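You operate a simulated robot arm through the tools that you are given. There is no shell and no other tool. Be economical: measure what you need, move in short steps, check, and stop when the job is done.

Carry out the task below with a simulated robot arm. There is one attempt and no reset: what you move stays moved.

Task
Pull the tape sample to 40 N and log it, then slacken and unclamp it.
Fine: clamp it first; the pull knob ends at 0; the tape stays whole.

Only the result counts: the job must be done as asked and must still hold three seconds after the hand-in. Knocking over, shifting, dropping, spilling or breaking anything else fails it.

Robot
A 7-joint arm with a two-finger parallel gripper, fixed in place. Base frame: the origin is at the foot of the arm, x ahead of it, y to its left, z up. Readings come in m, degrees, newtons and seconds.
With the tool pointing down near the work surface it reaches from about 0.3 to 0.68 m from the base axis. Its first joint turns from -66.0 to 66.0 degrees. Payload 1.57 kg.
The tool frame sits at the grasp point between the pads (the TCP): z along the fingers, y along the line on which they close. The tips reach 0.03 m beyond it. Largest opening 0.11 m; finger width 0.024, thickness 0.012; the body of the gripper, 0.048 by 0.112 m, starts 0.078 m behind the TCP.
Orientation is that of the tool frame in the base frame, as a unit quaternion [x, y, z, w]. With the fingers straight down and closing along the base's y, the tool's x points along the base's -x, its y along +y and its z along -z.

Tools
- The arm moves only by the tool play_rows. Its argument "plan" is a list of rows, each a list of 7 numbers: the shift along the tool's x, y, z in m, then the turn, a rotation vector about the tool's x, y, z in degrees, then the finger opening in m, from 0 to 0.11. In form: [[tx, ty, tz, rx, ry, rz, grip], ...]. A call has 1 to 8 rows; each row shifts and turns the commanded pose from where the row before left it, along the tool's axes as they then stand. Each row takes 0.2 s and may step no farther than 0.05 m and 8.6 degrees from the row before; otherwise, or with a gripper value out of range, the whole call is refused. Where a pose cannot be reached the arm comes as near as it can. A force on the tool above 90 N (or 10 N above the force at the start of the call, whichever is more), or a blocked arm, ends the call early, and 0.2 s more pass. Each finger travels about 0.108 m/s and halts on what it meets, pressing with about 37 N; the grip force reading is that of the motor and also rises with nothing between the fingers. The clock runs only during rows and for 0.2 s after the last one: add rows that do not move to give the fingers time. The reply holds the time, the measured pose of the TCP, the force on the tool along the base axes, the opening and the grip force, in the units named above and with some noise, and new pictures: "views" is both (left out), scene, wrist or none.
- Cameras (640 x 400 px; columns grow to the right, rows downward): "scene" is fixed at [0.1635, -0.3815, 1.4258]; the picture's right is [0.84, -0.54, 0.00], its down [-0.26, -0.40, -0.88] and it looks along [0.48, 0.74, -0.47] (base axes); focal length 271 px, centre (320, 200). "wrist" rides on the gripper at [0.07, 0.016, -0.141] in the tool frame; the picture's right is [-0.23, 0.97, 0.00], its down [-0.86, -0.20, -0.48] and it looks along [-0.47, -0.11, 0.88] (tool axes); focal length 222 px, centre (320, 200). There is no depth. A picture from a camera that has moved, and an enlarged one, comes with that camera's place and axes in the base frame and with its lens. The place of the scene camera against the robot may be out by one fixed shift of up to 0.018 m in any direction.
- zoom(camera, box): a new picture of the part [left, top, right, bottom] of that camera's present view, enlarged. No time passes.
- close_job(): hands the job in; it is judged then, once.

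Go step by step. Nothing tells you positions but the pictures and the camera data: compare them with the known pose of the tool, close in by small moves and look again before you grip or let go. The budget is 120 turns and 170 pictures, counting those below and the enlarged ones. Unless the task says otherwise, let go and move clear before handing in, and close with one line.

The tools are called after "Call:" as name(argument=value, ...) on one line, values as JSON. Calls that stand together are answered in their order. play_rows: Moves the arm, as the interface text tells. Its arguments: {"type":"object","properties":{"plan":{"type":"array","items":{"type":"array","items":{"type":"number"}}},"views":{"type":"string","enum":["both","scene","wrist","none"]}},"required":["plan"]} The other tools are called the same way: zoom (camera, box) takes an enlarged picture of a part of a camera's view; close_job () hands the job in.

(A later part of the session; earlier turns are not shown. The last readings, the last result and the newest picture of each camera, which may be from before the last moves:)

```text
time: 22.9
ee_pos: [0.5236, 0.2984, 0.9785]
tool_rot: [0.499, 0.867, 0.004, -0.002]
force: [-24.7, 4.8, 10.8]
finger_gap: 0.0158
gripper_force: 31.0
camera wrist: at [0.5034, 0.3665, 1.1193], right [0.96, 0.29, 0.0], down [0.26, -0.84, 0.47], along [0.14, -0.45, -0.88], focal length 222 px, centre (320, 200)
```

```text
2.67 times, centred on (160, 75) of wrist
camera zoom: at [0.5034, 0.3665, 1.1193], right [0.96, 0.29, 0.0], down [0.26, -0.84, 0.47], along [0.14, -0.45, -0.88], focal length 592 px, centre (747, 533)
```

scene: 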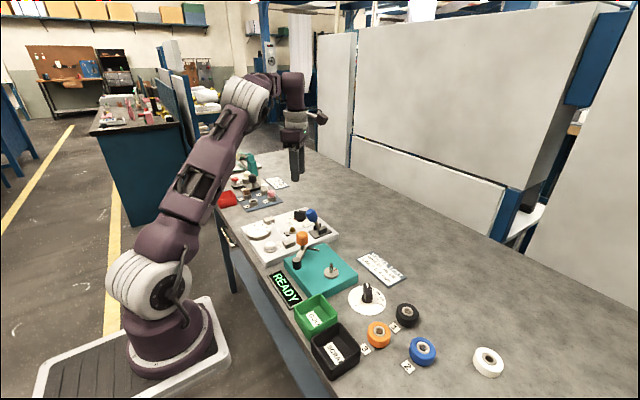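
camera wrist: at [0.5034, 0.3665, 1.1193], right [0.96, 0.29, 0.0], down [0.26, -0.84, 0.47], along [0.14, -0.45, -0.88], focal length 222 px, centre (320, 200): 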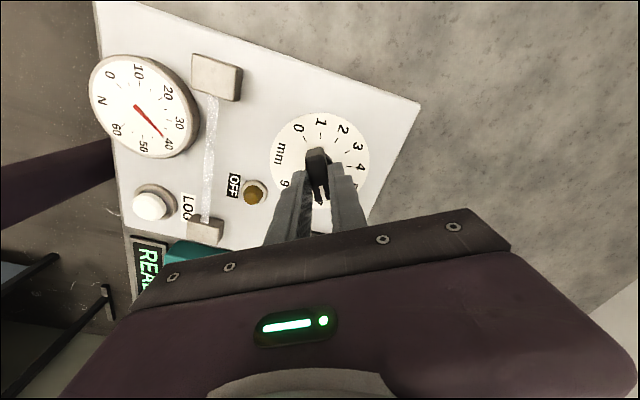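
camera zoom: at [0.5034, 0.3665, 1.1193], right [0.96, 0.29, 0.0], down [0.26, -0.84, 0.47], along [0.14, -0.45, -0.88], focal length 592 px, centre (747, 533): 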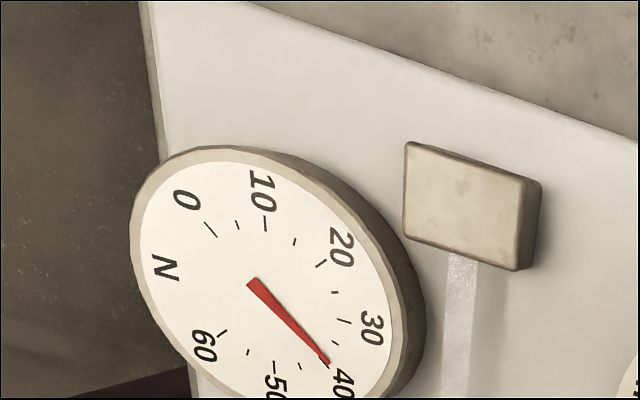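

About 38.3 N. A final ~9.5° should give 40 N.

Call:
play_rows(plan=[[0, 0, 0, 0, 0, 5, 0.0], [0, 0, 0, 0, 0, 4.5, 0.0], [0, 0, 0, 0, 0, 0, 0.0]], views="wrist")

Call:
zoom(camera="scene", box=[250, 215, 280, 240])

Call:
zoom(camera="wrist", box=[80, 50, 240, 200])

```text
time: 23.7
ee_pos: [0.5242, 0.2992, 0.9779]
tool_rot: [0.568, 0.823, 0.002, -0.002]
force: [-26.4, 4.3, 15.1]
finger_gap: 0.0157
gripper_force: 31.6
camera wrist: at [0.5146, 0.369, 1.1193], right [0.99, 0.13, 0.0], down [0.12, -0.87, 0.47], along [0.06, -0.47, -0.88], focal length 222 px, centre (320, 200)
```

wrist: 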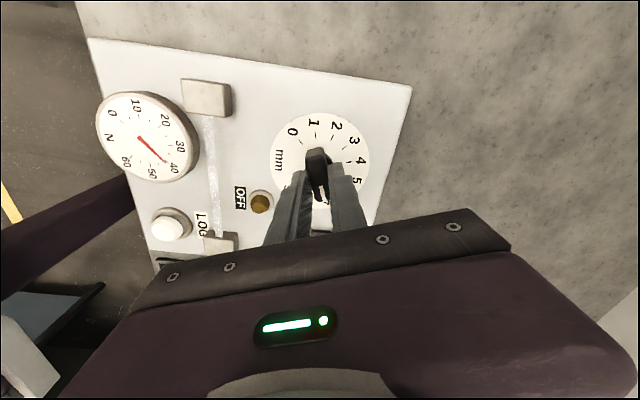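

```text
16.00 times, centred on (265, 228) of scene
camera zoom: at [0.1625, -0.3815, 1.4259], right [0.84, -0.54, 0.0], down [-0.26, -0.4, -0.88], along [0.48, 0.74, -0.47], focal length 4329 px, centre (1200, -240)
```

zoom: 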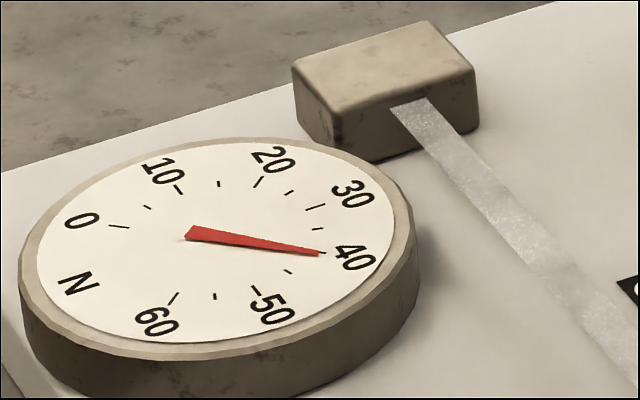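

```text
2.67 times, centred on (160, 125) of wrist
camera zoom: at [0.5146, 0.369, 1.1193], right [0.99, 0.13, 0.0], down [0.12, -0.87, 0.47], along [0.06, -0.47, -0.88], focal length 592 px, centre (747, 400)
```

zoom: 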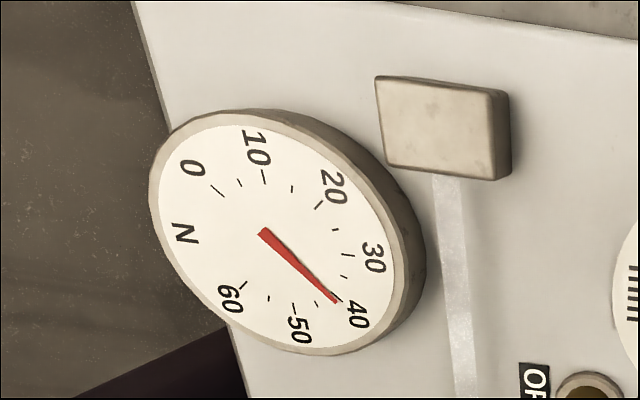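

Reads about 40 N. I'll release the knob and recheck the gauge.

Call:
play_rows(plan=[[0, 0, 0, 0, 0, 0, 0.02], [0, 0, 0, 0, 0, 0, 0.05], [0, 0, 0, 0, 0, 0, 0.05]], views="none")

Call:
zoom(camera="scene", box=[250, 215, 280, 240])

Call:
zoom(camera="wrist", box=[80, 50, 240, 200])

```text
time: 24.5
ee_pos: [0.5253, 0.2991, 0.9777]
tool_rot: [0.568, 0.823, 0.004, -0.002]
force: [0.0, -0.1, -0.5]
finger_gap: 0.0503
gripper_force: 0.0
```

```text
16.00 times, centred on (265, 228) of scene
camera zoom: at [0.1635, -0.3815, 1.4258], right [0.84, -0.54, 0.0], down [-0.26, -0.4, -0.88], along [0.48, 0.74, -0.47], focal length 4329 px, centre (1200, -240)
```

zoom: 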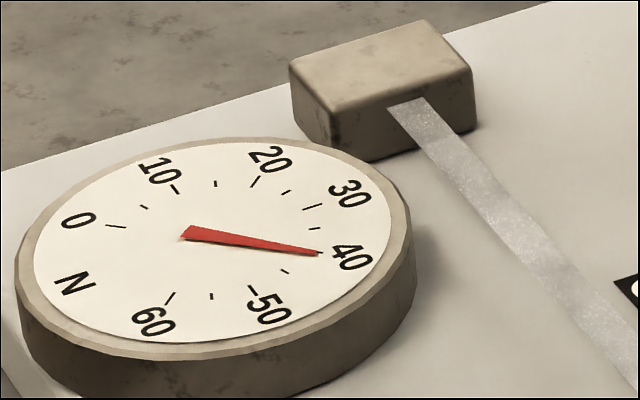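

```text
2.67 times, centred on (160, 125) of wrist
camera zoom: at [0.5159, 0.3688, 1.1188], right [0.99, 0.13, 0.0], down [0.12, -0.87, 0.47], along [0.06, -0.47, -0.88], focal length 592 px, centre (747, 400)
```

zoom: 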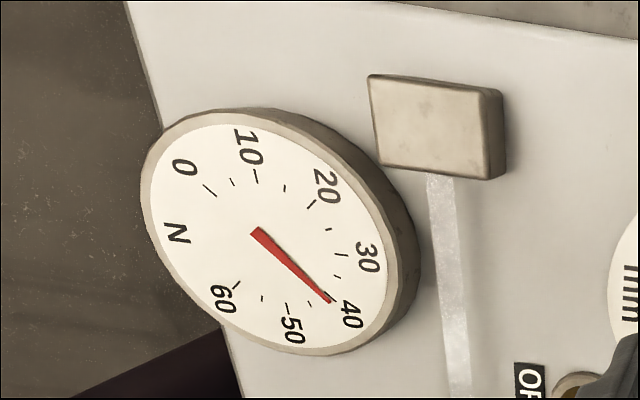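

Still about 40 N with the knob released. Next I'll lift, close the fingers and move over LOG (estimate about (0.377, 0.225)), keeping this orientation.

Call:
play_rows(plan=[[0, 0, -0.04, 0, 0, 0, 0.05], [0, 0, -0.04, 0, 0, 0, 0.05], [-0.0042, -0.0412, 0, 0, 0, 0, 0.02], [-0.0042, -0.0412, 0, 0, 0, 0, 0.0], [-0.0042, -0.0412, 0, 0, 0, 0, 0.0], [-0.0042, -0.0412, 0, 0, 0, 0, 0.0], [0, 0, 0, 0, 0, 0, 0.0]], views="both")

Call:
zoom(camera="wrist", box=[200, 60, 440, 210])

Call:
zoom(camera="scene", box=[230, 195, 340, 265])

```text
time: 26.1
ee_pos: [0.3758, 0.2233, 1.0582]
tool_rot: [0.567, 0.823, 0.004, -0.001]
force: [-0.1, -0.7, -0.4]
finger_gap: 0.0
gripper_force: 21.2
camera wrist: at [0.3668, 0.2935, 1.199], right [0.99, 0.13, 0.0], down [0.12, -0.87, 0.47], along [0.06, -0.47, -0.88], focal length 222 px, centre (320, 200)
```

scene: 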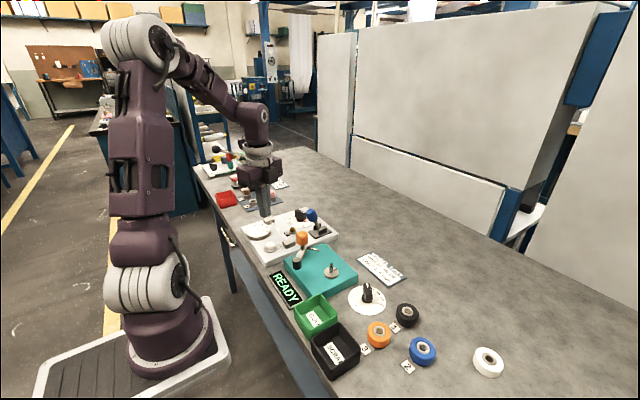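
wrist: 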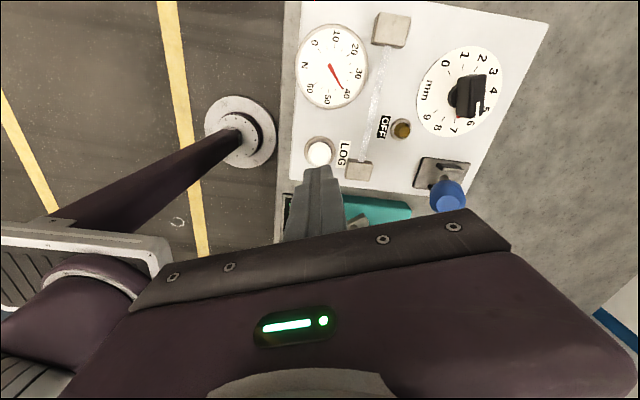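

```text
2.67 times, centred on (320, 135) of wrist
camera zoom: at [0.3668, 0.2935, 1.199], right [0.99, 0.13, 0.0], down [0.12, -0.87, 0.47], along [0.06, -0.47, -0.88], focal length 592 px, centre (320, 373)
```

zoom: 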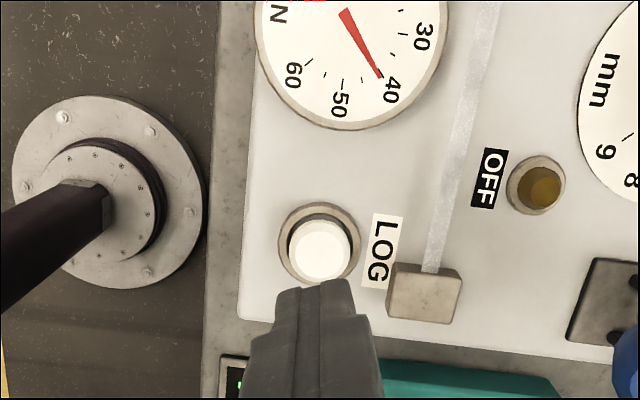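

```text
5.71 times, centred on (285, 230) of scene
camera zoom: at [0.1635, -0.3815, 1.4258], right [0.84, -0.54, 0.0], down [-0.26, -0.4, -0.88], along [0.48, 0.74, -0.47], focal length 1546 px, centre (520, 29)
```

zoom: 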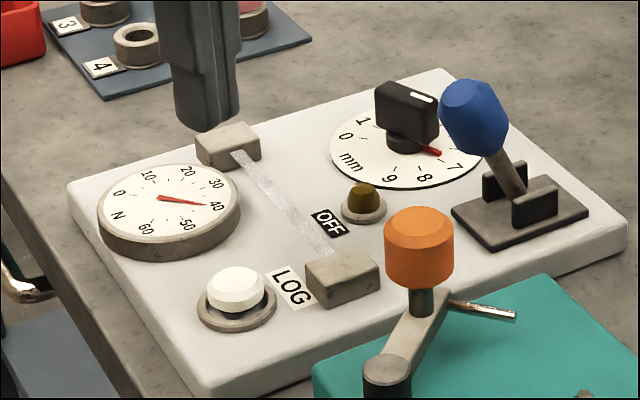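

LOG cap is at about (0.375, 0.2244), right under the fingers. Descending to press in small steps.

Call:
play_rows(plan=[[0.001, -0.001, 0.03, 0, 0, 0, 0.0], [0, 0, 0.025, 0, 0, 0, 0.0], [0, 0, 0, 0, 0, 0, 0.0]], views="none")

Call:
zoom(camera="scene", box=[230, 195, 340, 265])

Call:
zoom(camera="wrist", box=[200, 60, 440, 210])

```text
time: 26.9
ee_pos: [0.3745, 0.2255, 1.0025]
tool_rot: [0.568, 0.823, 0.004, -0.002]
force: [0.0, 0.3, -0.7]
finger_gap: 0.0
gripper_force: 21.0
```

```text
5.71 times, centred on (285, 230) of scene
camera zoom: at [0.1635, -0.3815, 1.4258], right [0.84, -0.54, 0.0], down [-0.26, -0.4, -0.88], along [0.48, 0.74, -0.47], focal length 1546 px, centre (520, 29)
```

zoom: 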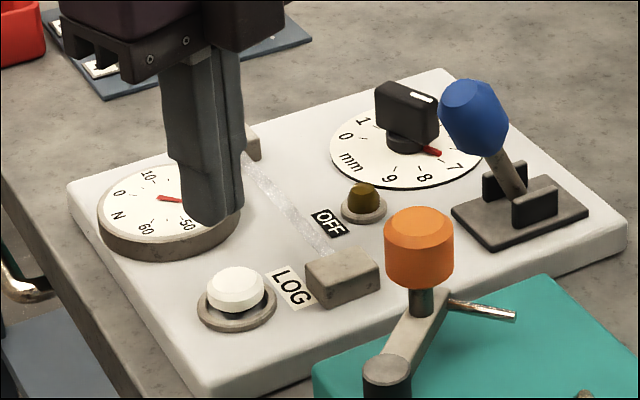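

```text
2.67 times, centred on (320, 135) of wrist
camera zoom: at [0.3654, 0.2958, 1.1445], right [0.99, 0.13, 0.0], down [0.12, -0.87, 0.47], along [0.06, -0.47, -0.88], focal length 592 px, centre (320, 373)
```

zoom: 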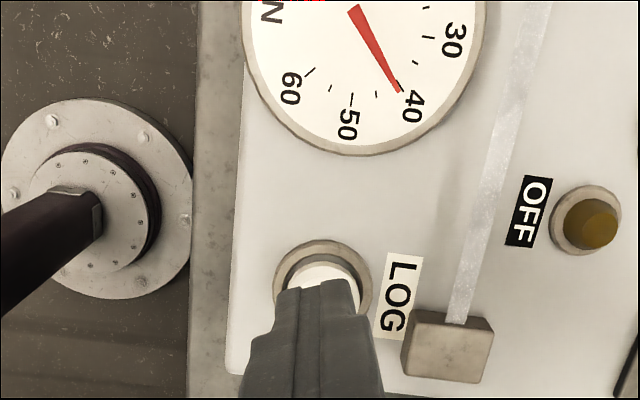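

I'll shift ~5 mm toward −y to centre on the cap and descend further in small steps.

Call:
play_rows(plan=[[-0.005, 0.0, 0, 0, 0, 0, 0.0], [0, 0, 0.006, 0, 0, 0, 0.0], [0, 0, 0.006, 0, 0, 0, 0.0], [0, 0, 0, 0, 0, 0, 0.0]], views="none")

Call:
zoom(camera="scene", box=[230, 195, 340, 265])

Call:
zoom(camera="wrist", box=[200, 60, 440, 210])

```text
time: 27.9
ee_pos: [0.3743, 0.2201, 0.9918]
tool_rot: [0.568, 0.823, 0.003, -0.002]
force: [0.5, 0.5, 0.0]
finger_gap: 0.0
gripper_force: 20.6
```

```text
5.71 times, centred on (285, 230) of scene
camera zoom: at [0.1635, -0.3815, 1.4258], right [0.84, -0.54, 0.0], down [-0.26, -0.4, -0.88], along [0.48, 0.74, -0.47], focal length 1546 px, centre (520, 29)
```

zoom: 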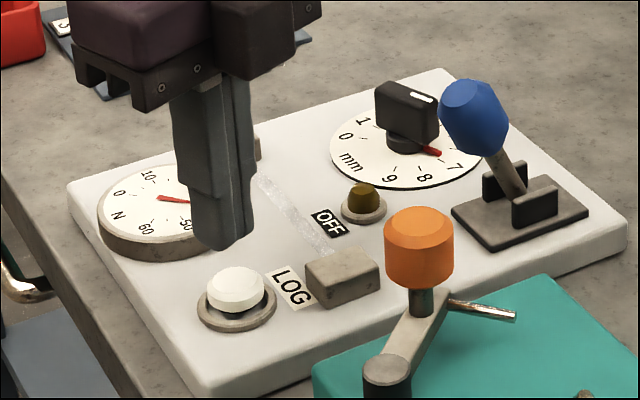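

```text
2.67 times, centred on (320, 135) of wrist
camera zoom: at [0.3673, 0.2909, 1.1322], right [0.99, 0.13, 0.0], down [0.12, -0.87, 0.47], along [0.06, -0.47, -0.88], focal length 592 px, centre (320, 373)
```

zoom: 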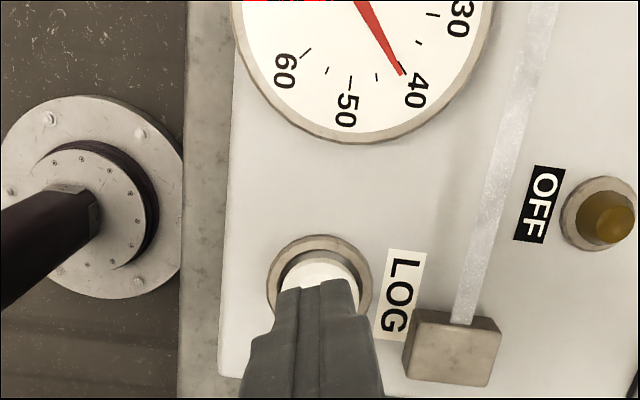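

Tip is now ~2 cm above the cap and slightly off; nudging and descending until contact.

Call:
play_rows(plan=[[-0.003, 0.003, 0, 0, 0, 0, 0.0], [0, 0, 0.005, 0, 0, 0, 0.0], [0, 0, 0.005, 0, 0, 0, 0.0], [0, 0, 0, 0, 0, 0, 0.0]], views="none")

Call:
zoom(camera="scene", box=[230, 195, 340, 265])

```text
time: 28.9
ee_pos: [0.3797, 0.2184, 0.9798]
tool_rot: [0.568, 0.823, 0.003, -0.002]
force: [-0.5, -0.5, 0.7]
finger_gap: 0.0
gripper_force: 21.1
```

```text
5.71 times, centred on (285, 230) of scene
camera zoom: at [0.1635, -0.3815, 1.4258], right [0.84, -0.54, 0.0], down [-0.26, -0.4, -0.88], along [0.48, 0.74, -0.47], focal length 1546 px, centre (520, 29)
```

zoom: 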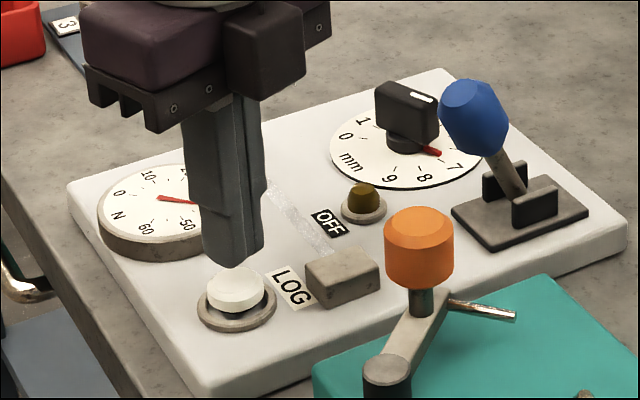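

Aligned above the cap. Continuing down.

Call:
play_rows(plan=[[0, 0, 0.004, 0, 0, 0, 0.0], [0, 0, 0.004, 0, 0, 0, 0.0], [0, 0, 0, 0, 0, 0, 0.0]], views="none")

Call:
zoom(camera="scene", box=[230, 195, 340, 265])

Call:
zoom(camera="wrist", box=[200, 60, 440, 210])

```text
time: 29.7
ee_pos: [0.3802, 0.2188, 0.9732]
tool_rot: [0.568, 0.823, 0.004, -0.002]
force: [-0.3, 1.2, -0.4]
finger_gap: 0.0
gripper_force: 21.2
```

```text
5.71 times, centred on (285, 230) of scene
camera zoom: at [0.1635, -0.3815, 1.4258], right [0.84, -0.54, 0.0], down [-0.26, -0.4, -0.88], along [0.48, 0.74, -0.47], focal length 1546 px, centre (520, 29)
```

zoom: 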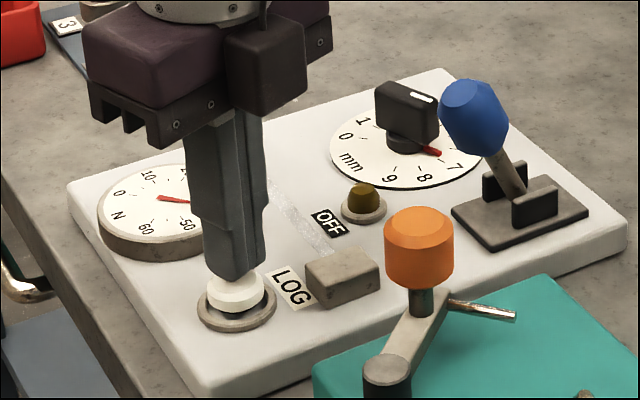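

```text
2.67 times, centred on (320, 135) of wrist
camera zoom: at [0.3711, 0.2888, 1.1136], right [0.99, 0.13, 0.0], down [0.12, -0.87, 0.47], along [0.06, -0.47, -0.88], focal length 592 px, centre (320, 373)
```

zoom: 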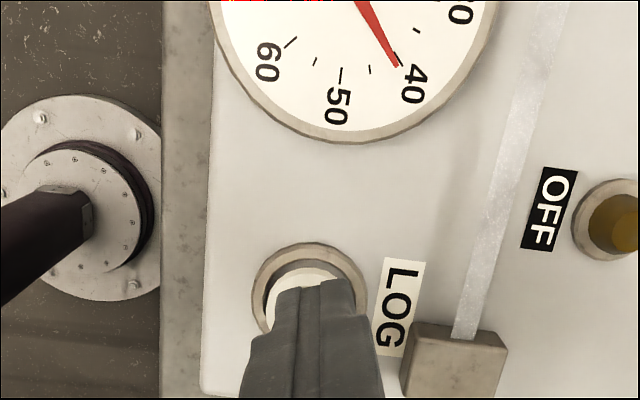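

Nearly touching. Pressing on with small steps.

Call:
play_rows(plan=[[-0.001, -0.001, 0.004, 0, 0, 0, 0.0], [0, 0, 0.004, 0, 0, 0, 0.0], [0, 0, 0.003, 0, 0, 0, 0.0]], views="none")

Call:
zoom(camera="scene", box=[230, 195, 340, 265])

```text
time: 30.5
ee_pos: [0.379, 0.2176, 0.9633]
tool_rot: [0.568, 0.823, 0.005, -0.002]
force: [-9.1, -7.3, 62.9]
finger_gap: 0.0001
gripper_force: 21.5
```

```text
5.71 times, centred on (285, 230) of scene
camera zoom: at [0.1625, -0.3821, 1.4257], right [0.84, -0.54, 0.0], down [-0.26, -0.4, -0.88], along [0.48, 0.74, -0.47], focal length 1546 px, centre (520, 29)
```

zoom: 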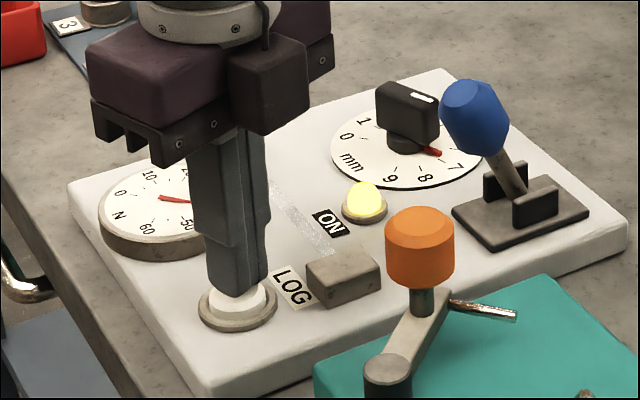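

Lamp turned ON — the pull is logged. Lifting and returning above the pull knob to slacken it.

Call:
play_rows(plan=[[0, 0, -0.03, 0, 0, 0, 0.0], [0, 0, -0.04, 0, 0, 0, 0.0], [0, 0, -0.03, 0, 0, 0, 0.0], [0.006, 0.041, 0, 0, 0, 0, 0.0], [0.006, 0.041, 0, 0, 0, 0, 0.03], [0.006, 0.041, 0, 0, 0, 0, 0.05], [0.005, 0.041, 0, 0, 0, 0, 0.05], [0, 0, 0, 0, 0, 0, 0.05]], views="wrist")

Call:
zoom(camera="scene", box=[230, 195, 340, 265])

Call:
zoom(camera="wrist", box=[200, 80, 440, 230])

```text
time: 32.3
ee_pos: [0.5238, 0.2972, 1.0629]
tool_rot: [0.568, 0.823, 0.003, -0.003]
force: [0.6, -0.3, -0.1]
finger_gap: 0.0502
gripper_force: 0.1
camera wrist: at [0.5147, 0.3676, 1.2027], right [0.99, 0.13, 0.0], down [0.12, -0.87, 0.47], along [0.06, -0.47, -0.88], focal length 222 px, centre (320, 200)
```

wrist: 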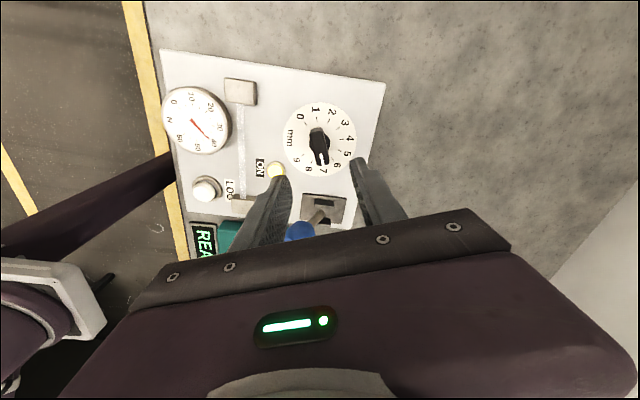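

```text
5.71 times, centred on (285, 230) of scene
camera zoom: at [0.1635, -0.3815, 1.4258], right [0.84, -0.54, 0.0], down [-0.26, -0.4, -0.88], along [0.48, 0.74, -0.47], focal length 1546 px, centre (520, 29)
```

zoom: 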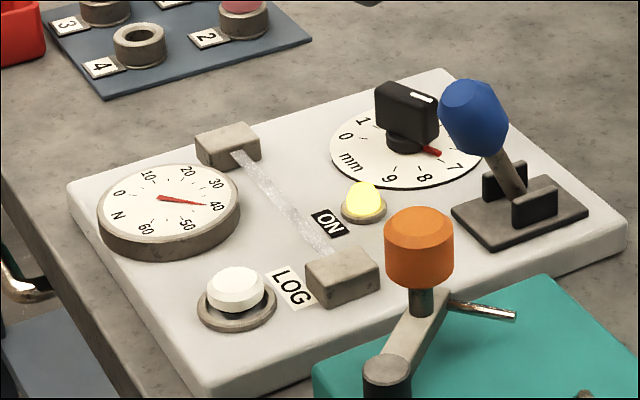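

```text
2.67 times, centred on (320, 155) of wrist
camera zoom: at [0.5147, 0.3676, 1.2027], right [0.99, 0.13, 0.0], down [0.12, -0.87, 0.47], along [0.06, -0.47, -0.88], focal length 592 px, centre (320, 320)
```

zoom: 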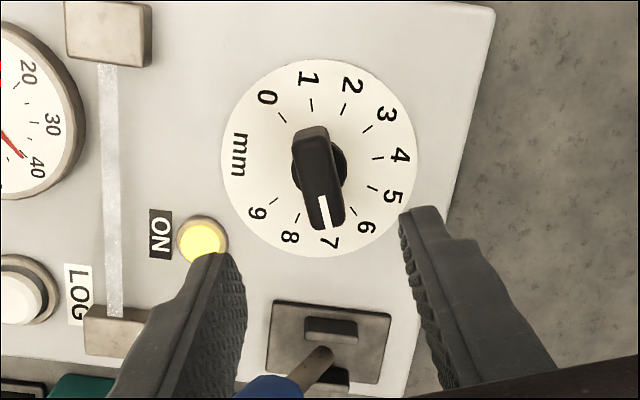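

Logged state held. Descending to regrip the knob.

Call:
play_rows(plan=[[0, 0, 0.04, 0, 0, 0, 0.05], [0, 0, 0.03, 0, 0, 0, 0.05], [0, 0, 0.014, 0, 0, 0, 0.05], [0, 0, 0, 0, 0, 0, 0.02], [0, 0, 0, 0, 0, 0, 0.0], [0, 0, 0, 0, 0, 0, 0.0]], views="wrist")

```text
time: 33.7
ee_pos: [0.5238, 0.2972, 0.9771]
tool_rot: [0.567, 0.824, 0.004, -0.002]
force: [17.2, 8.5, -8.3]
finger_gap: 0.016
gripper_force: 31.6
camera wrist: at [0.5145, 0.3672, 1.1182], right [0.99, 0.13, 0.0], down [0.12, -0.87, 0.47], along [0.07, -0.47, -0.88], focal length 222 px, centre (320, 200)
```

wrist: 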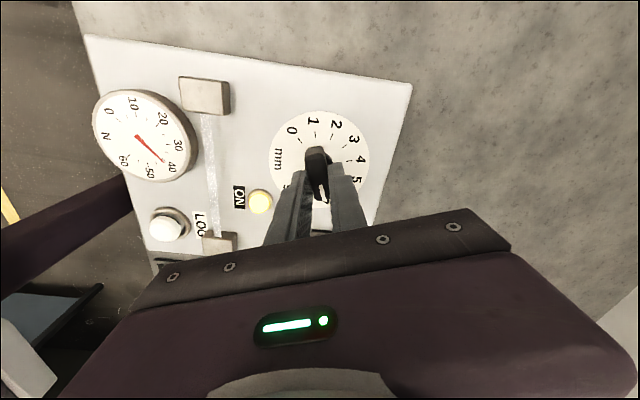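

Gripped. Turning back counter-clockwise ~192° in stages.

Call:
play_rows(plan=[[0, 0, 0, 0, 0, -8, 0.0], [0, 0, 0, 0, 0, -8, 0.0], [0, 0, 0, 0, 0, -8, 0.0], [0, 0, 0, 0, 0, -8, 0.0], [0, 0, 0, 0, 0, -8, 0.0], [0, 0, 0, 0, 0, -8, 0.0], [0, 0, 0, 0, 0, -8, 0.0], [0, 0, 0, 0, 0, -8, 0.0]], views="none")

Call:
play_rows(plan=[[0, 0, 0, 0, 0, -8, 0.0], [0, 0, 0, 0, 0, -8, 0.0], [0, 0, 0, 0, 0, -8, 0.0], [0, 0, 0, 0, 0, -8, 0.0], [0, 0, 0, 0, 0, -8, 0.0], [0, 0, 0, 0, 0, -8, 0.0], [0, 0, 0, 0, 0, -8, 0.0], [0, 0, 0, 0, 0, -8, 0.0]], views="none")

Call:
zoom(camera="scene", box=[240, 195, 330, 265])

```text
time: 35.5
ee_pos: [0.526, 0.2995, 0.9782]
tool_rot: [0.043, 0.999, 0.006, 0.001]
force: [11.0, 27.6, -8.7]
finger_gap: 0.0157
gripper_force: 31.4
```

```text
time: 37.3
ee_pos: [0.5223, 0.3008, 0.9773]
tool_rot: [-0.493, 0.87, 0.005, 0.002]
force: [-10.5, 36.4, 7.0]
finger_gap: 0.0158
gripper_force: 30.8
```

```text
5.71 times, centred on (285, 230) of scene
camera zoom: at [0.1631, -0.3806, 1.4261], right [0.84, -0.54, 0.0], down [-0.26, -0.4, -0.88], along [0.48, 0.74, -0.47], focal length 1546 px, centre (520, 29)
```

zoom: 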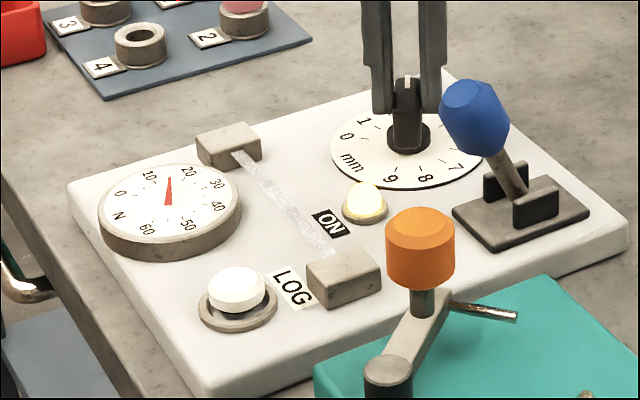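

Tension is falling (≈15 N). Continuing back.

Call:
play_rows(plan=[[-0.0017, 0.001, 0, 0, 0, -8, 0.0], [0, 0, 0, 0, 0, -8, 0.0], [0, 0, 0, 0, 0, -8, 0.0], [0, 0, 0, 0, 0, -8, 0.0], [0, 0, 0, 0, 0, -8, 0.0], [0, 0, 0, 0, 0, -8, 0.0], [0, 0, 0, 0, 0, -8, 0.0], [0, 0, 0, 0, 0, 0, 0.0]], views="wrist")

Call:
zoom(camera="scene", box=[240, 195, 330, 265])

```text
time: 39.1
ee_pos: [0.5243, 0.2997, 0.9772]
tool_rot: [0.843, -0.538, -0.004, -0.002]
force: [-22.3, 14.8, -3.6]
finger_gap: 0.016
gripper_force: 31.6
camera wrist: at [0.5388, 0.2289, 1.1174], right [-0.98, -0.2, 0.0], down [-0.18, 0.86, 0.49], along [-0.1, 0.48, -0.87], focal length 222 px, centre (320, 200)
```

wrist: 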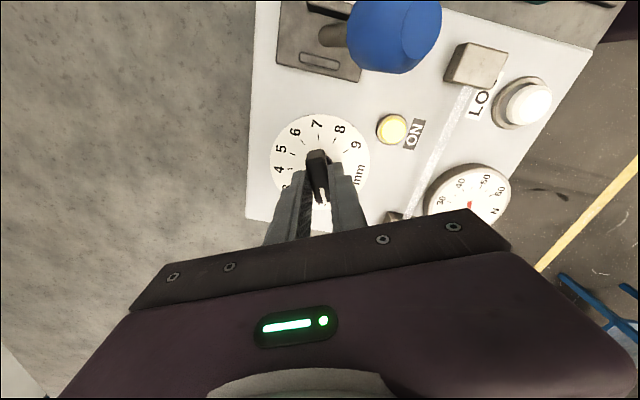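

```text
5.71 times, centred on (285, 230) of scene
camera zoom: at [0.1629, -0.3811, 1.4259], right [0.84, -0.54, 0.0], down [-0.26, -0.4, -0.88], along [0.48, 0.74, -0.47], focal length 1546 px, centre (520, 29)
```

zoom: 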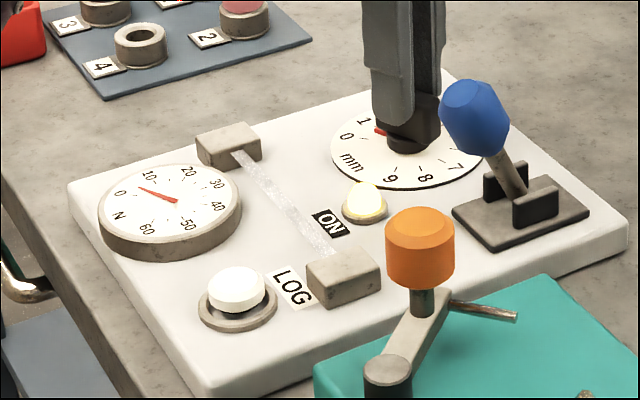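

Back to the ~6 N point; about 16° remain to zero.

Call:
play_rows(plan=[[0, 0, 0, 0, 0, -8, 0.0], [0, 0, 0, 0, 0, -7.5, 0.0], [0, 0, 0, 0, 0, 0, 0.0]], views="none")

Call:
zoom(camera="scene", box=[240, 195, 330, 265])

Call:
zoom(camera="scene", box=[250, 215, 280, 240])

```text
time: 39.9
ee_pos: [0.5241, 0.2988, 0.9778]
tool_rot: [0.907, -0.42, -0.003, -0.003]
force: [-26.5, 9.0, 0.6]
finger_gap: 0.016
gripper_force: 31.7
```

```text
5.71 times, centred on (285, 230) of scene
camera zoom: at [0.1628, -0.3812, 1.4259], right [0.84, -0.54, 0.0], down [-0.26, -0.4, -0.88], along [0.48, 0.74, -0.47], focal length 1546 px, centre (520, 29)
```

zoom: 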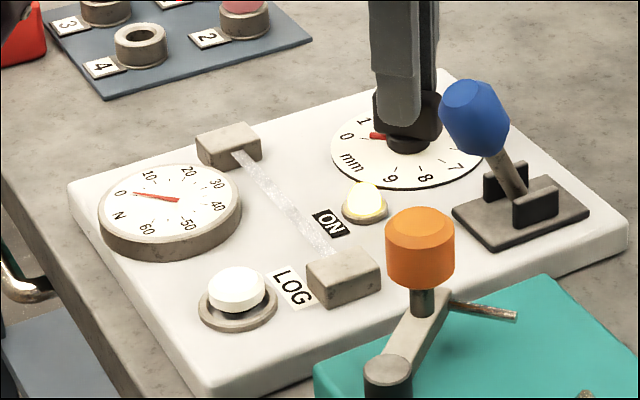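

```text
16.00 times, centred on (265, 228) of scene
camera zoom: at [0.1628, -0.3812, 1.4259], right [0.84, -0.54, 0.0], down [-0.26, -0.4, -0.88], along [0.48, 0.74, -0.47], focal length 4329 px, centre (1200, -240)
```

zoom: 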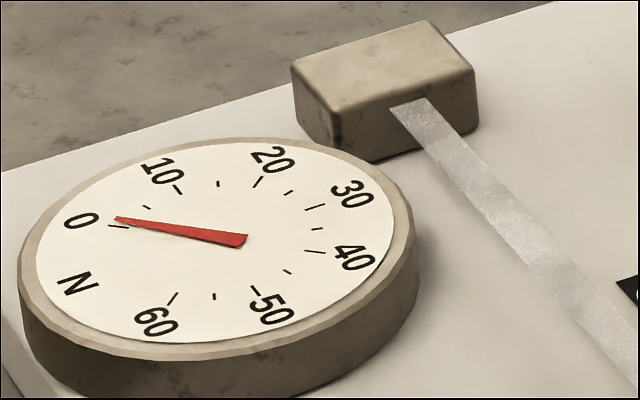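

About 1 N remains. Turning a few more degrees to 0.

Call:
play_rows(plan=[[0, 0, 0, 0, 0, -5, 0.0], [0, 0, 0, 0, 0, 0, 0.0]], views="none")

Call:
zoom(camera="scene", box=[250, 215, 280, 240])

Call:
zoom(camera="scene", box=[285, 205, 330, 235])

```text
time: 40.5
ee_pos: [0.5243, 0.2995, 0.9778]
tool_rot: [0.925, -0.381, -0.003, -0.003]
force: [-27.6, 8.6, -3.6]
finger_gap: 0.016
gripper_force: 31.4
```

```text
16.00 times, centred on (265, 228) of scene
camera zoom: at [0.1628, -0.3812, 1.4259], right [0.84, -0.54, 0.0], down [-0.26, -0.4, -0.88], along [0.48, 0.74, -0.47], focal length 4329 px, centre (1200, -240)
```

zoom: 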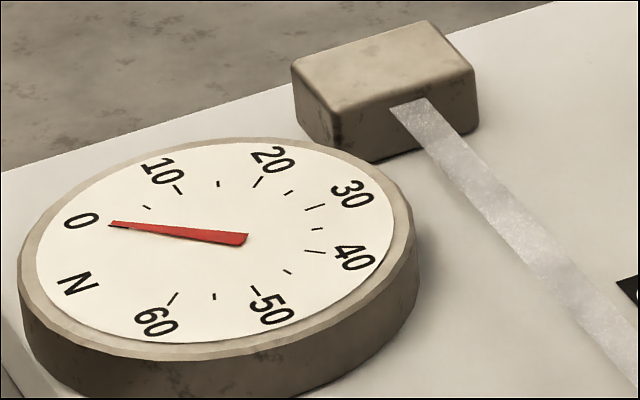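

```text
13.33 times, centred on (308, 220) of scene
camera zoom: at [0.1628, -0.3812, 1.4259], right [0.84, -0.54, 0.0], down [-0.26, -0.4, -0.88], along [0.48, 0.74, -0.47], focal length 3607 px, centre (487, -67)
```

zoom: 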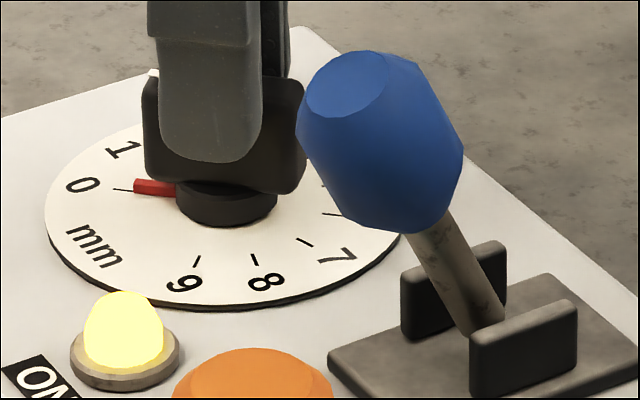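

Very close; one more 2° touch and recheck.

Call:
play_rows(plan=[[0, 0, 0, 0, 0, -2.5, 0.0], [0, 0, 0, 0, 0, 0, 0.0]], views="none")

Call:
zoom(camera="scene", box=[250, 215, 280, 240])

Call:
zoom(camera="scene", box=[285, 205, 330, 235])

```text
time: 41.1
ee_pos: [0.5238, 0.2997, 0.9781]
tool_rot: [0.933, -0.36, -0.003, -0.003]
force: [-30.3, 5.0, -1.9]
finger_gap: 0.0159
gripper_force: 30.9
```

```text
16.00 times, centred on (265, 228) of scene
camera zoom: at [0.1627, -0.3813, 1.4259], right [0.84, -0.54, 0.0], down [-0.26, -0.4, -0.88], along [0.48, 0.74, -0.47], focal length 4329 px, centre (1200, -240)
```

zoom: 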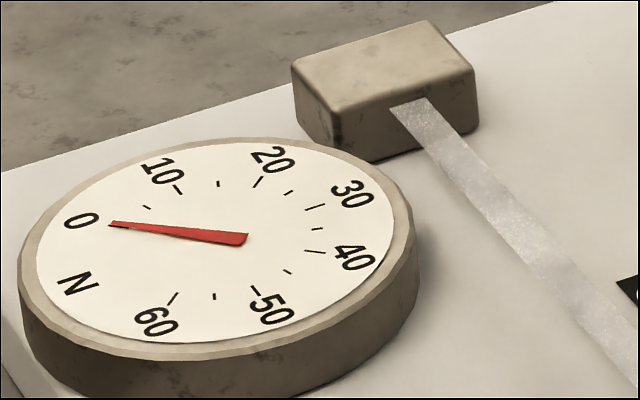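

```text
13.33 times, centred on (308, 220) of scene
camera zoom: at [0.1627, -0.3813, 1.4259], right [0.84, -0.54, 0.0], down [-0.26, -0.4, -0.88], along [0.48, 0.74, -0.47], focal length 3607 px, centre (487, -67)
```

zoom: 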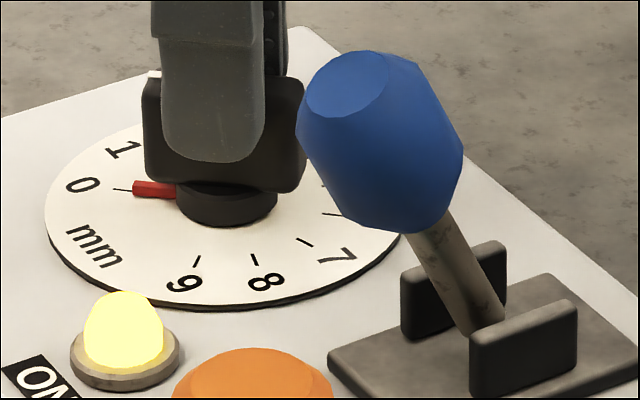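

The gauge no longer changes, so the knob is at its 0 stop. Releasing and lifting.

Call:
play_rows(plan=[[0, 0, 0, 0, 0, 0, 0.03], [0, 0, 0, 0, 0, 0, 0.05], [0, 0, -0.04, 0, 0, 0, 0.05], [0, 0, -0.05, 0, 0, 0, 0.05], [0, 0, -0.03, 0, 0, 0, 0.05], [0, 0, 0, 0, 0, 0, 0.05]], views="wrist")

Call:
zoom(camera="scene", box=[240, 195, 330, 265])

Call:
zoom(camera="wrist", box=[230, 80, 430, 220])

```text
time: 42.5
ee_pos: [0.5269, 0.2984, 1.0983]
tool_rot: [0.933, -0.359, -0.002, -0.004]
force: [-0.4, 0.0, 1.0]
finger_gap: 0.0501
gripper_force: 0.1
camera wrist: at [0.5678, 0.2385, 1.2383], right [-0.82, -0.57, 0.0], down [-0.5, 0.72, 0.48], along [-0.27, 0.4, -0.88], focal length 222 px, centre (320, 200)
```

wrist: 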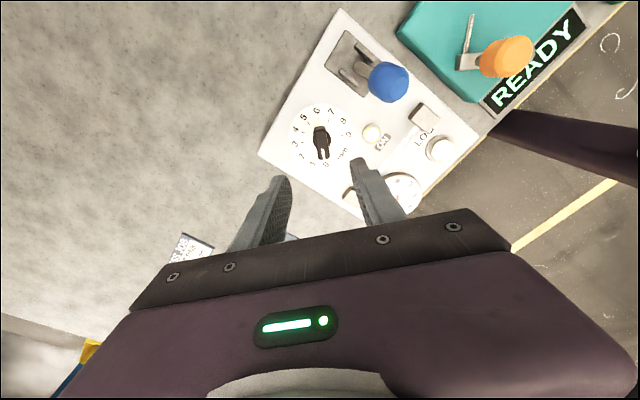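

```text
5.71 times, centred on (285, 230) of scene
camera zoom: at [0.1635, -0.3815, 1.4258], right [0.84, -0.54, 0.0], down [-0.26, -0.4, -0.88], along [0.48, 0.74, -0.47], focal length 1546 px, centre (520, 29)
```

zoom: 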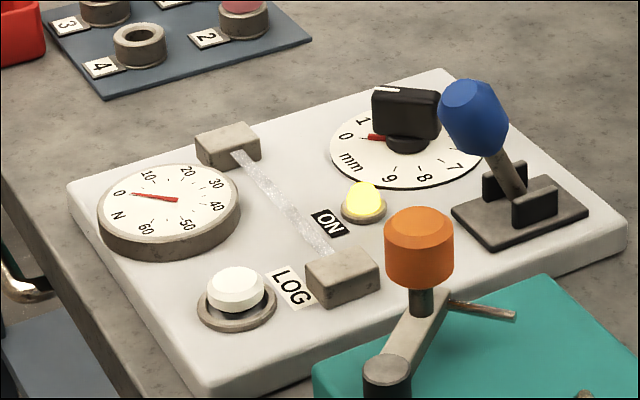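

```text
2.86 times, centred on (330, 150) of wrist
camera zoom: at [0.5678, 0.2385, 1.2383], right [-0.82, -0.57, 0.0], down [-0.5, 0.72, 0.48], along [-0.27, 0.4, -0.88], focal length 635 px, centre (291, 343)
```

zoom: 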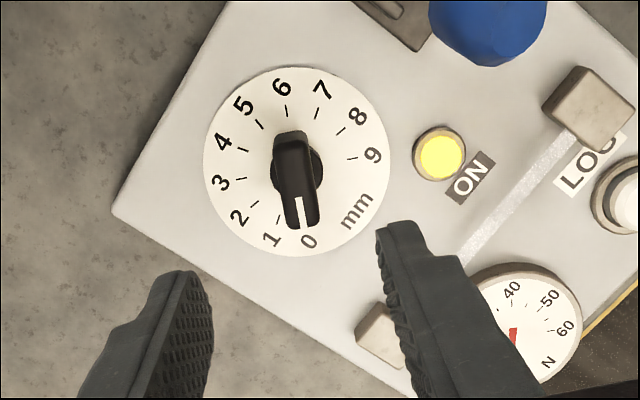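

Released; checking the gauge and pointer closely for any springback.

Call:
zoom(camera="scene", box=[250, 215, 280, 240])

Call:
zoom(camera="scene", box=[285, 205, 330, 235])

```text
16.00 times, centred on (265, 228) of scene
camera zoom: at [0.1635, -0.3815, 1.4258], right [0.84, -0.54, 0.0], down [-0.26, -0.4, -0.88], along [0.48, 0.74, -0.47], focal length 4329 px, centre (1200, -240)
```

zoom: 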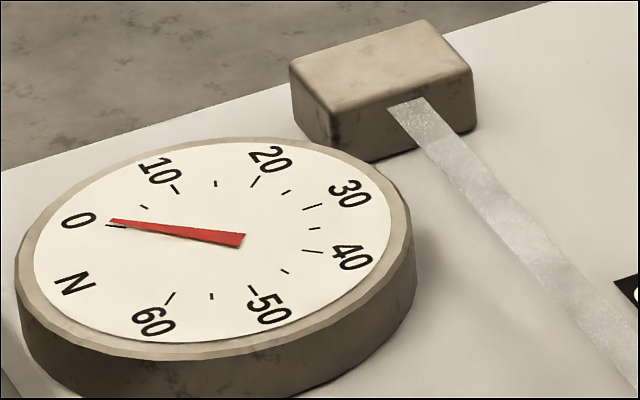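

```text
13.33 times, centred on (308, 220) of scene
camera zoom: at [0.1635, -0.3815, 1.4258], right [0.84, -0.54, 0.0], down [-0.26, -0.4, -0.88], along [0.48, 0.74, -0.47], focal length 3607 px, centre (487, -67)
```

zoom: 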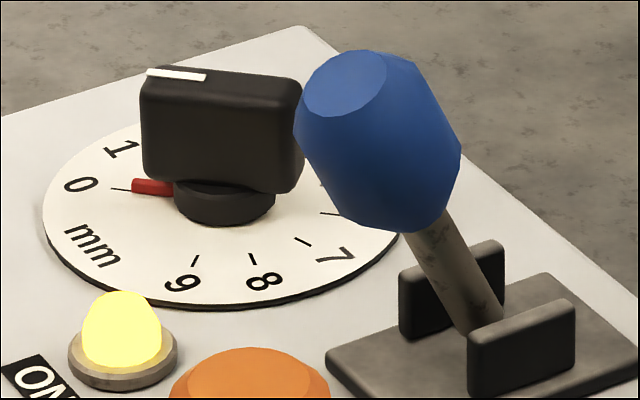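

The knob sprang ~3° back on release because of side load. I'll regrip centred, nudge to 0, and release without lateral force.

Call:
play_rows(plan=[[-0.0031, 0.001, 0.04, 0, 0, 0, 0.05], [0, 0, 0.05, 0, 0, 0, 0.05], [0, 0, 0.03, 0, 0, 0, 0.05], [0, 0, 0, 0, 0, 0, 0.03], [0, 0, 0, 0, 0, 0, 0.0], [0, 0, 0, 0, 0, 0, 0.0]], views="none")

Call:
zoom(camera="scene", box=[250, 215, 280, 240])

```text
time: 43.9
ee_pos: [0.5244, 0.3, 0.9791]
tool_rot: [0.933, -0.36, -0.001, -0.004]
force: [2.6, 4.0, -7.5]
finger_gap: 0.0158
gripper_force: 30.6
```

```text
16.00 times, centred on (265, 228) of scene
camera zoom: at [0.1637, -0.3813, 1.4258], right [0.84, -0.54, 0.0], down [-0.26, -0.4, -0.88], along [0.48, 0.74, -0.47], focal length 4329 px, centre (1200, -240)
```

zoom: 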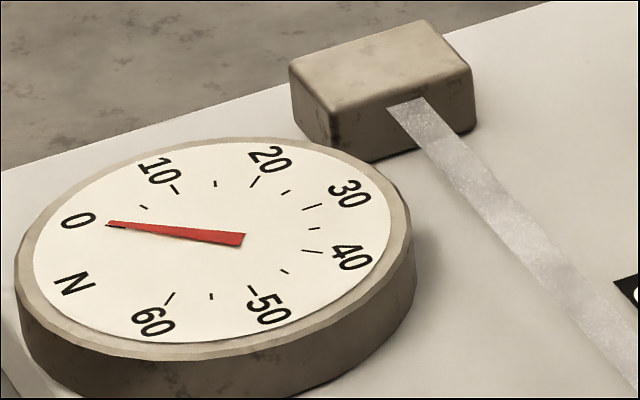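

Needle back on 0 with almost no side load. A −2° seat, then release and lift.

Call:
play_rows(plan=[[0, 0, 0, 0, 0, -2, 0.0], [0, 0, 0, 0, 0, 0, 0.0], [0, 0, 0, 0, 0, 0, 0.02], [0, 0, 0, 0, 0, 0, 0.05], [0, 0, -0.04, 0, 0, 0, 0.05], [0, 0, -0.05, 0, 0, 0, 0.05], [0, 0, -0.03, 0, 0, 0, 0.05], [0, 0, 0, 0, 0, 0, 0.05]], views="none")

Call:
zoom(camera="scene", box=[250, 215, 280, 240])

Call:
zoom(camera="scene", box=[285, 205, 330, 235])

```text
time: 45.7
ee_pos: [0.5247, 0.2988, 1.0991]
tool_rot: [0.939, -0.343, -0.002, -0.004]
force: [-0.5, 0.4, 0.5]
finger_gap: 0.0501
gripper_force: 0.0
```

```text
16.00 times, centred on (265, 228) of scene
camera zoom: at [0.1635, -0.3815, 1.4258], right [0.84, -0.54, 0.0], down [-0.26, -0.4, -0.88], along [0.48, 0.74, -0.47], focal length 4329 px, centre (1200, -240)
```

zoom: 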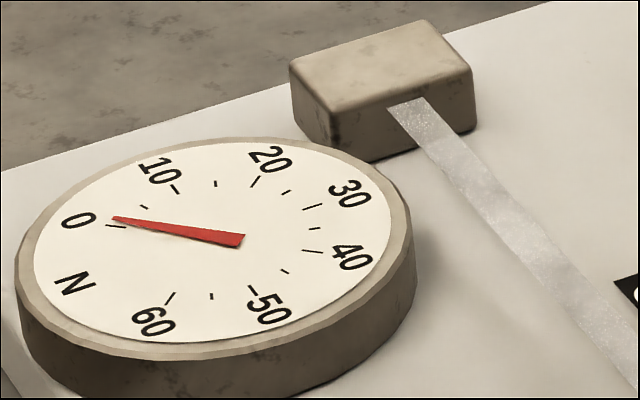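

```text
13.33 times, centred on (308, 220) of scene
camera zoom: at [0.1635, -0.3815, 1.4258], right [0.84, -0.54, 0.0], down [-0.26, -0.4, -0.88], along [0.48, 0.74, -0.47], focal length 3607 px, centre (487, -67)
```

zoom: 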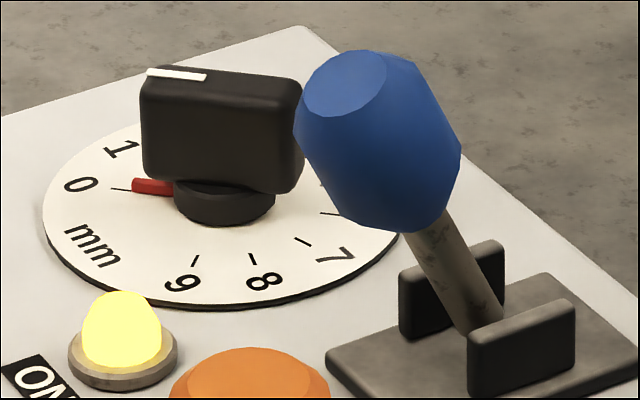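

Overdriving against the stop makes the knob bounce back. I'll regrip with the tool set to the true zero angle (no overdrive) and release there.

Call:
play_rows(plan=[[0, 0, 0.04, 0, 0, 4.5, 0.05], [0, 0, 0.05, 0, 0, 0, 0.05], [0, 0, 0.03, 0, 0, 0, 0.05], [0, 0, 0, 0, 0, 0, 0.02], [0, 0, 0, 0, 0, 0, 0.0], [0, 0, 0, 0, 0, 0, 0.0]], views="none")

Call:
zoom(camera="scene", box=[250, 215, 280, 240])

```text
time: 47.1
ee_pos: [0.5248, 0.2991, 0.9762]
tool_rot: [0.925, -0.381, -0.002, -0.002]
force: [-13.0, -11.5, -0.8]
finger_gap: 0.0158
gripper_force: 31.3
```

```text
16.00 times, centred on (265, 228) of scene
camera zoom: at [0.1631, -0.3818, 1.4257], right [0.84, -0.54, 0.0], down [-0.26, -0.4, -0.88], along [0.48, 0.74, -0.47], focal length 4329 px, centre (1200, -240)
```

zoom: 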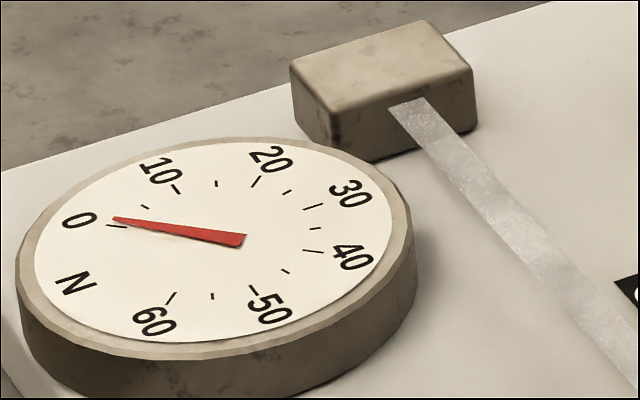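

Still ~1 N at this angle. Turning in −1.5° increments while watching.

Call:
play_rows(plan=[[0, 0.0015, 0, 0, 0, -1.5, 0.0], [0, 0, 0, 0, 0, 0, 0.0]], views="none")

Call:
zoom(camera="scene", box=[250, 215, 280, 240])

Call:
play_rows(plan=[[0, 0, 0, 0, 0, -1.5, 0.0], [0, 0, 0, 0, 0, 0, 0.0]], views="none")

Call:
zoom(camera="scene", box=[250, 215, 280, 240])

```text
time: 47.7
ee_pos: [0.5248, 0.2993, 0.9765]
tool_rot: [0.93, -0.369, -0.002, -0.004]
force: [8.0, -2.1, -26.5]
finger_gap: 0.016
gripper_force: 31.1
```

```text
16.00 times, centred on (265, 228) of scene
camera zoom: at [0.1642, -0.3813, 1.4257], right [0.84, -0.54, 0.0], down [-0.26, -0.4, -0.88], along [0.48, 0.74, -0.47], focal length 4329 px, centre (1200, -240)
```

zoom: 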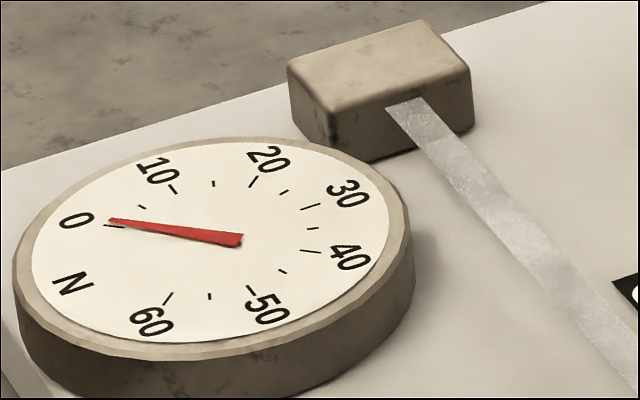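

```text
time: 48.3
ee_pos: [0.5233, 0.2998, 0.9771]
tool_rot: [0.935, -0.355, -0.001, -0.004]
force: [8.3, 0.4, -17.4]
finger_gap: 0.016
gripper_force: 31.2
```

```text
16.00 times, centred on (265, 228) of scene
camera zoom: at [0.164, -0.3813, 1.4257], right [0.84, -0.54, 0.0], down [-0.26, -0.4, -0.88], along [0.48, 0.74, -0.47], focal length 4329 px, centre (1200, -240)
```

zoom: 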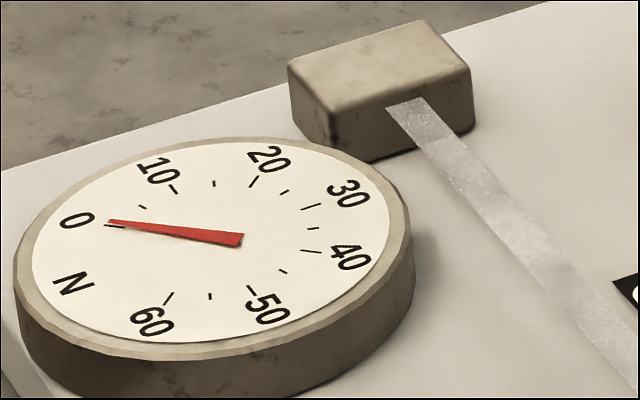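

About 0.5 N. One more −1.5°, then open very gradually.

Call:
play_rows(plan=[[0, 0, 0, 0, 0, -1.5, 0.0], [0, 0, 0, 0, 0, 0, 0.0]], views="none")

Call:
zoom(camera="scene", box=[250, 215, 280, 240])

Call:
play_rows(plan=[[0, 0, 0, 0, 0, 0, 0.014], [0, 0, 0, 0, 0, 0, 0.016], [0, 0, 0, 0, 0, 0, 0.018], [0, 0, 0, 0, 0, 0, 0.022], [0, 0, 0, 0, 0, 0, 0.03], [0, 0, 0, 0, 0, 0, 0.04]], views="none")

Call:
zoom(camera="scene", box=[250, 215, 280, 240])

```text
time: 48.9
ee_pos: [0.5231, 0.2996, 0.9778]
tool_rot: [0.939, -0.344, 0.0, -0.005]
force: [20.2, 4.1, -22.8]
finger_gap: 0.0156
gripper_force: 31.7
```

```text
16.00 times, centred on (265, 228) of scene
camera zoom: at [0.1644, -0.3811, 1.4257], right [0.84, -0.54, 0.0], down [-0.26, -0.4, -0.88], along [0.48, 0.74, -0.47], focal length 4329 px, centre (1200, -240)
```

zoom: 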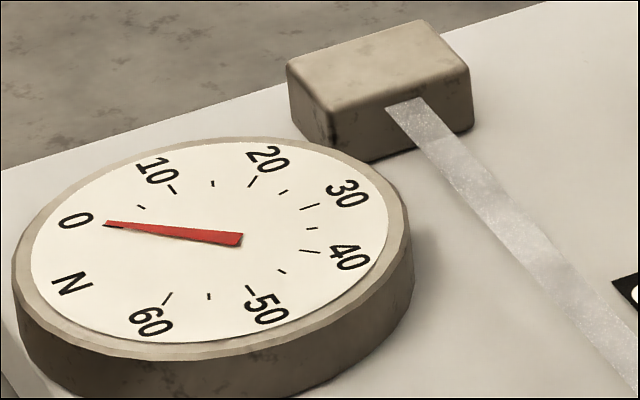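

```text
time: 50.3
ee_pos: [0.5223, 0.299, 0.9776]
tool_rot: [0.939, -0.344, -0.002, -0.003]
force: [0.3, -0.2, 0.0]
finger_gap: 0.0402
gripper_force: 0.0
```

```text
16.00 times, centred on (265, 228) of scene
camera zoom: at [0.1635, -0.3815, 1.4258], right [0.84, -0.54, 0.0], down [-0.26, -0.4, -0.88], along [0.48, 0.74, -0.47], focal length 4329 px, centre (1200, -240)
```

zoom: 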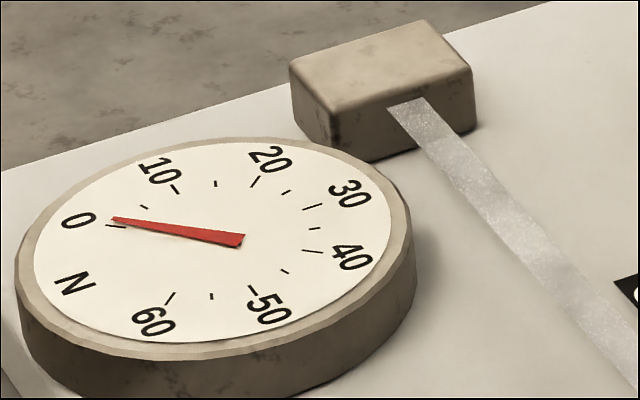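

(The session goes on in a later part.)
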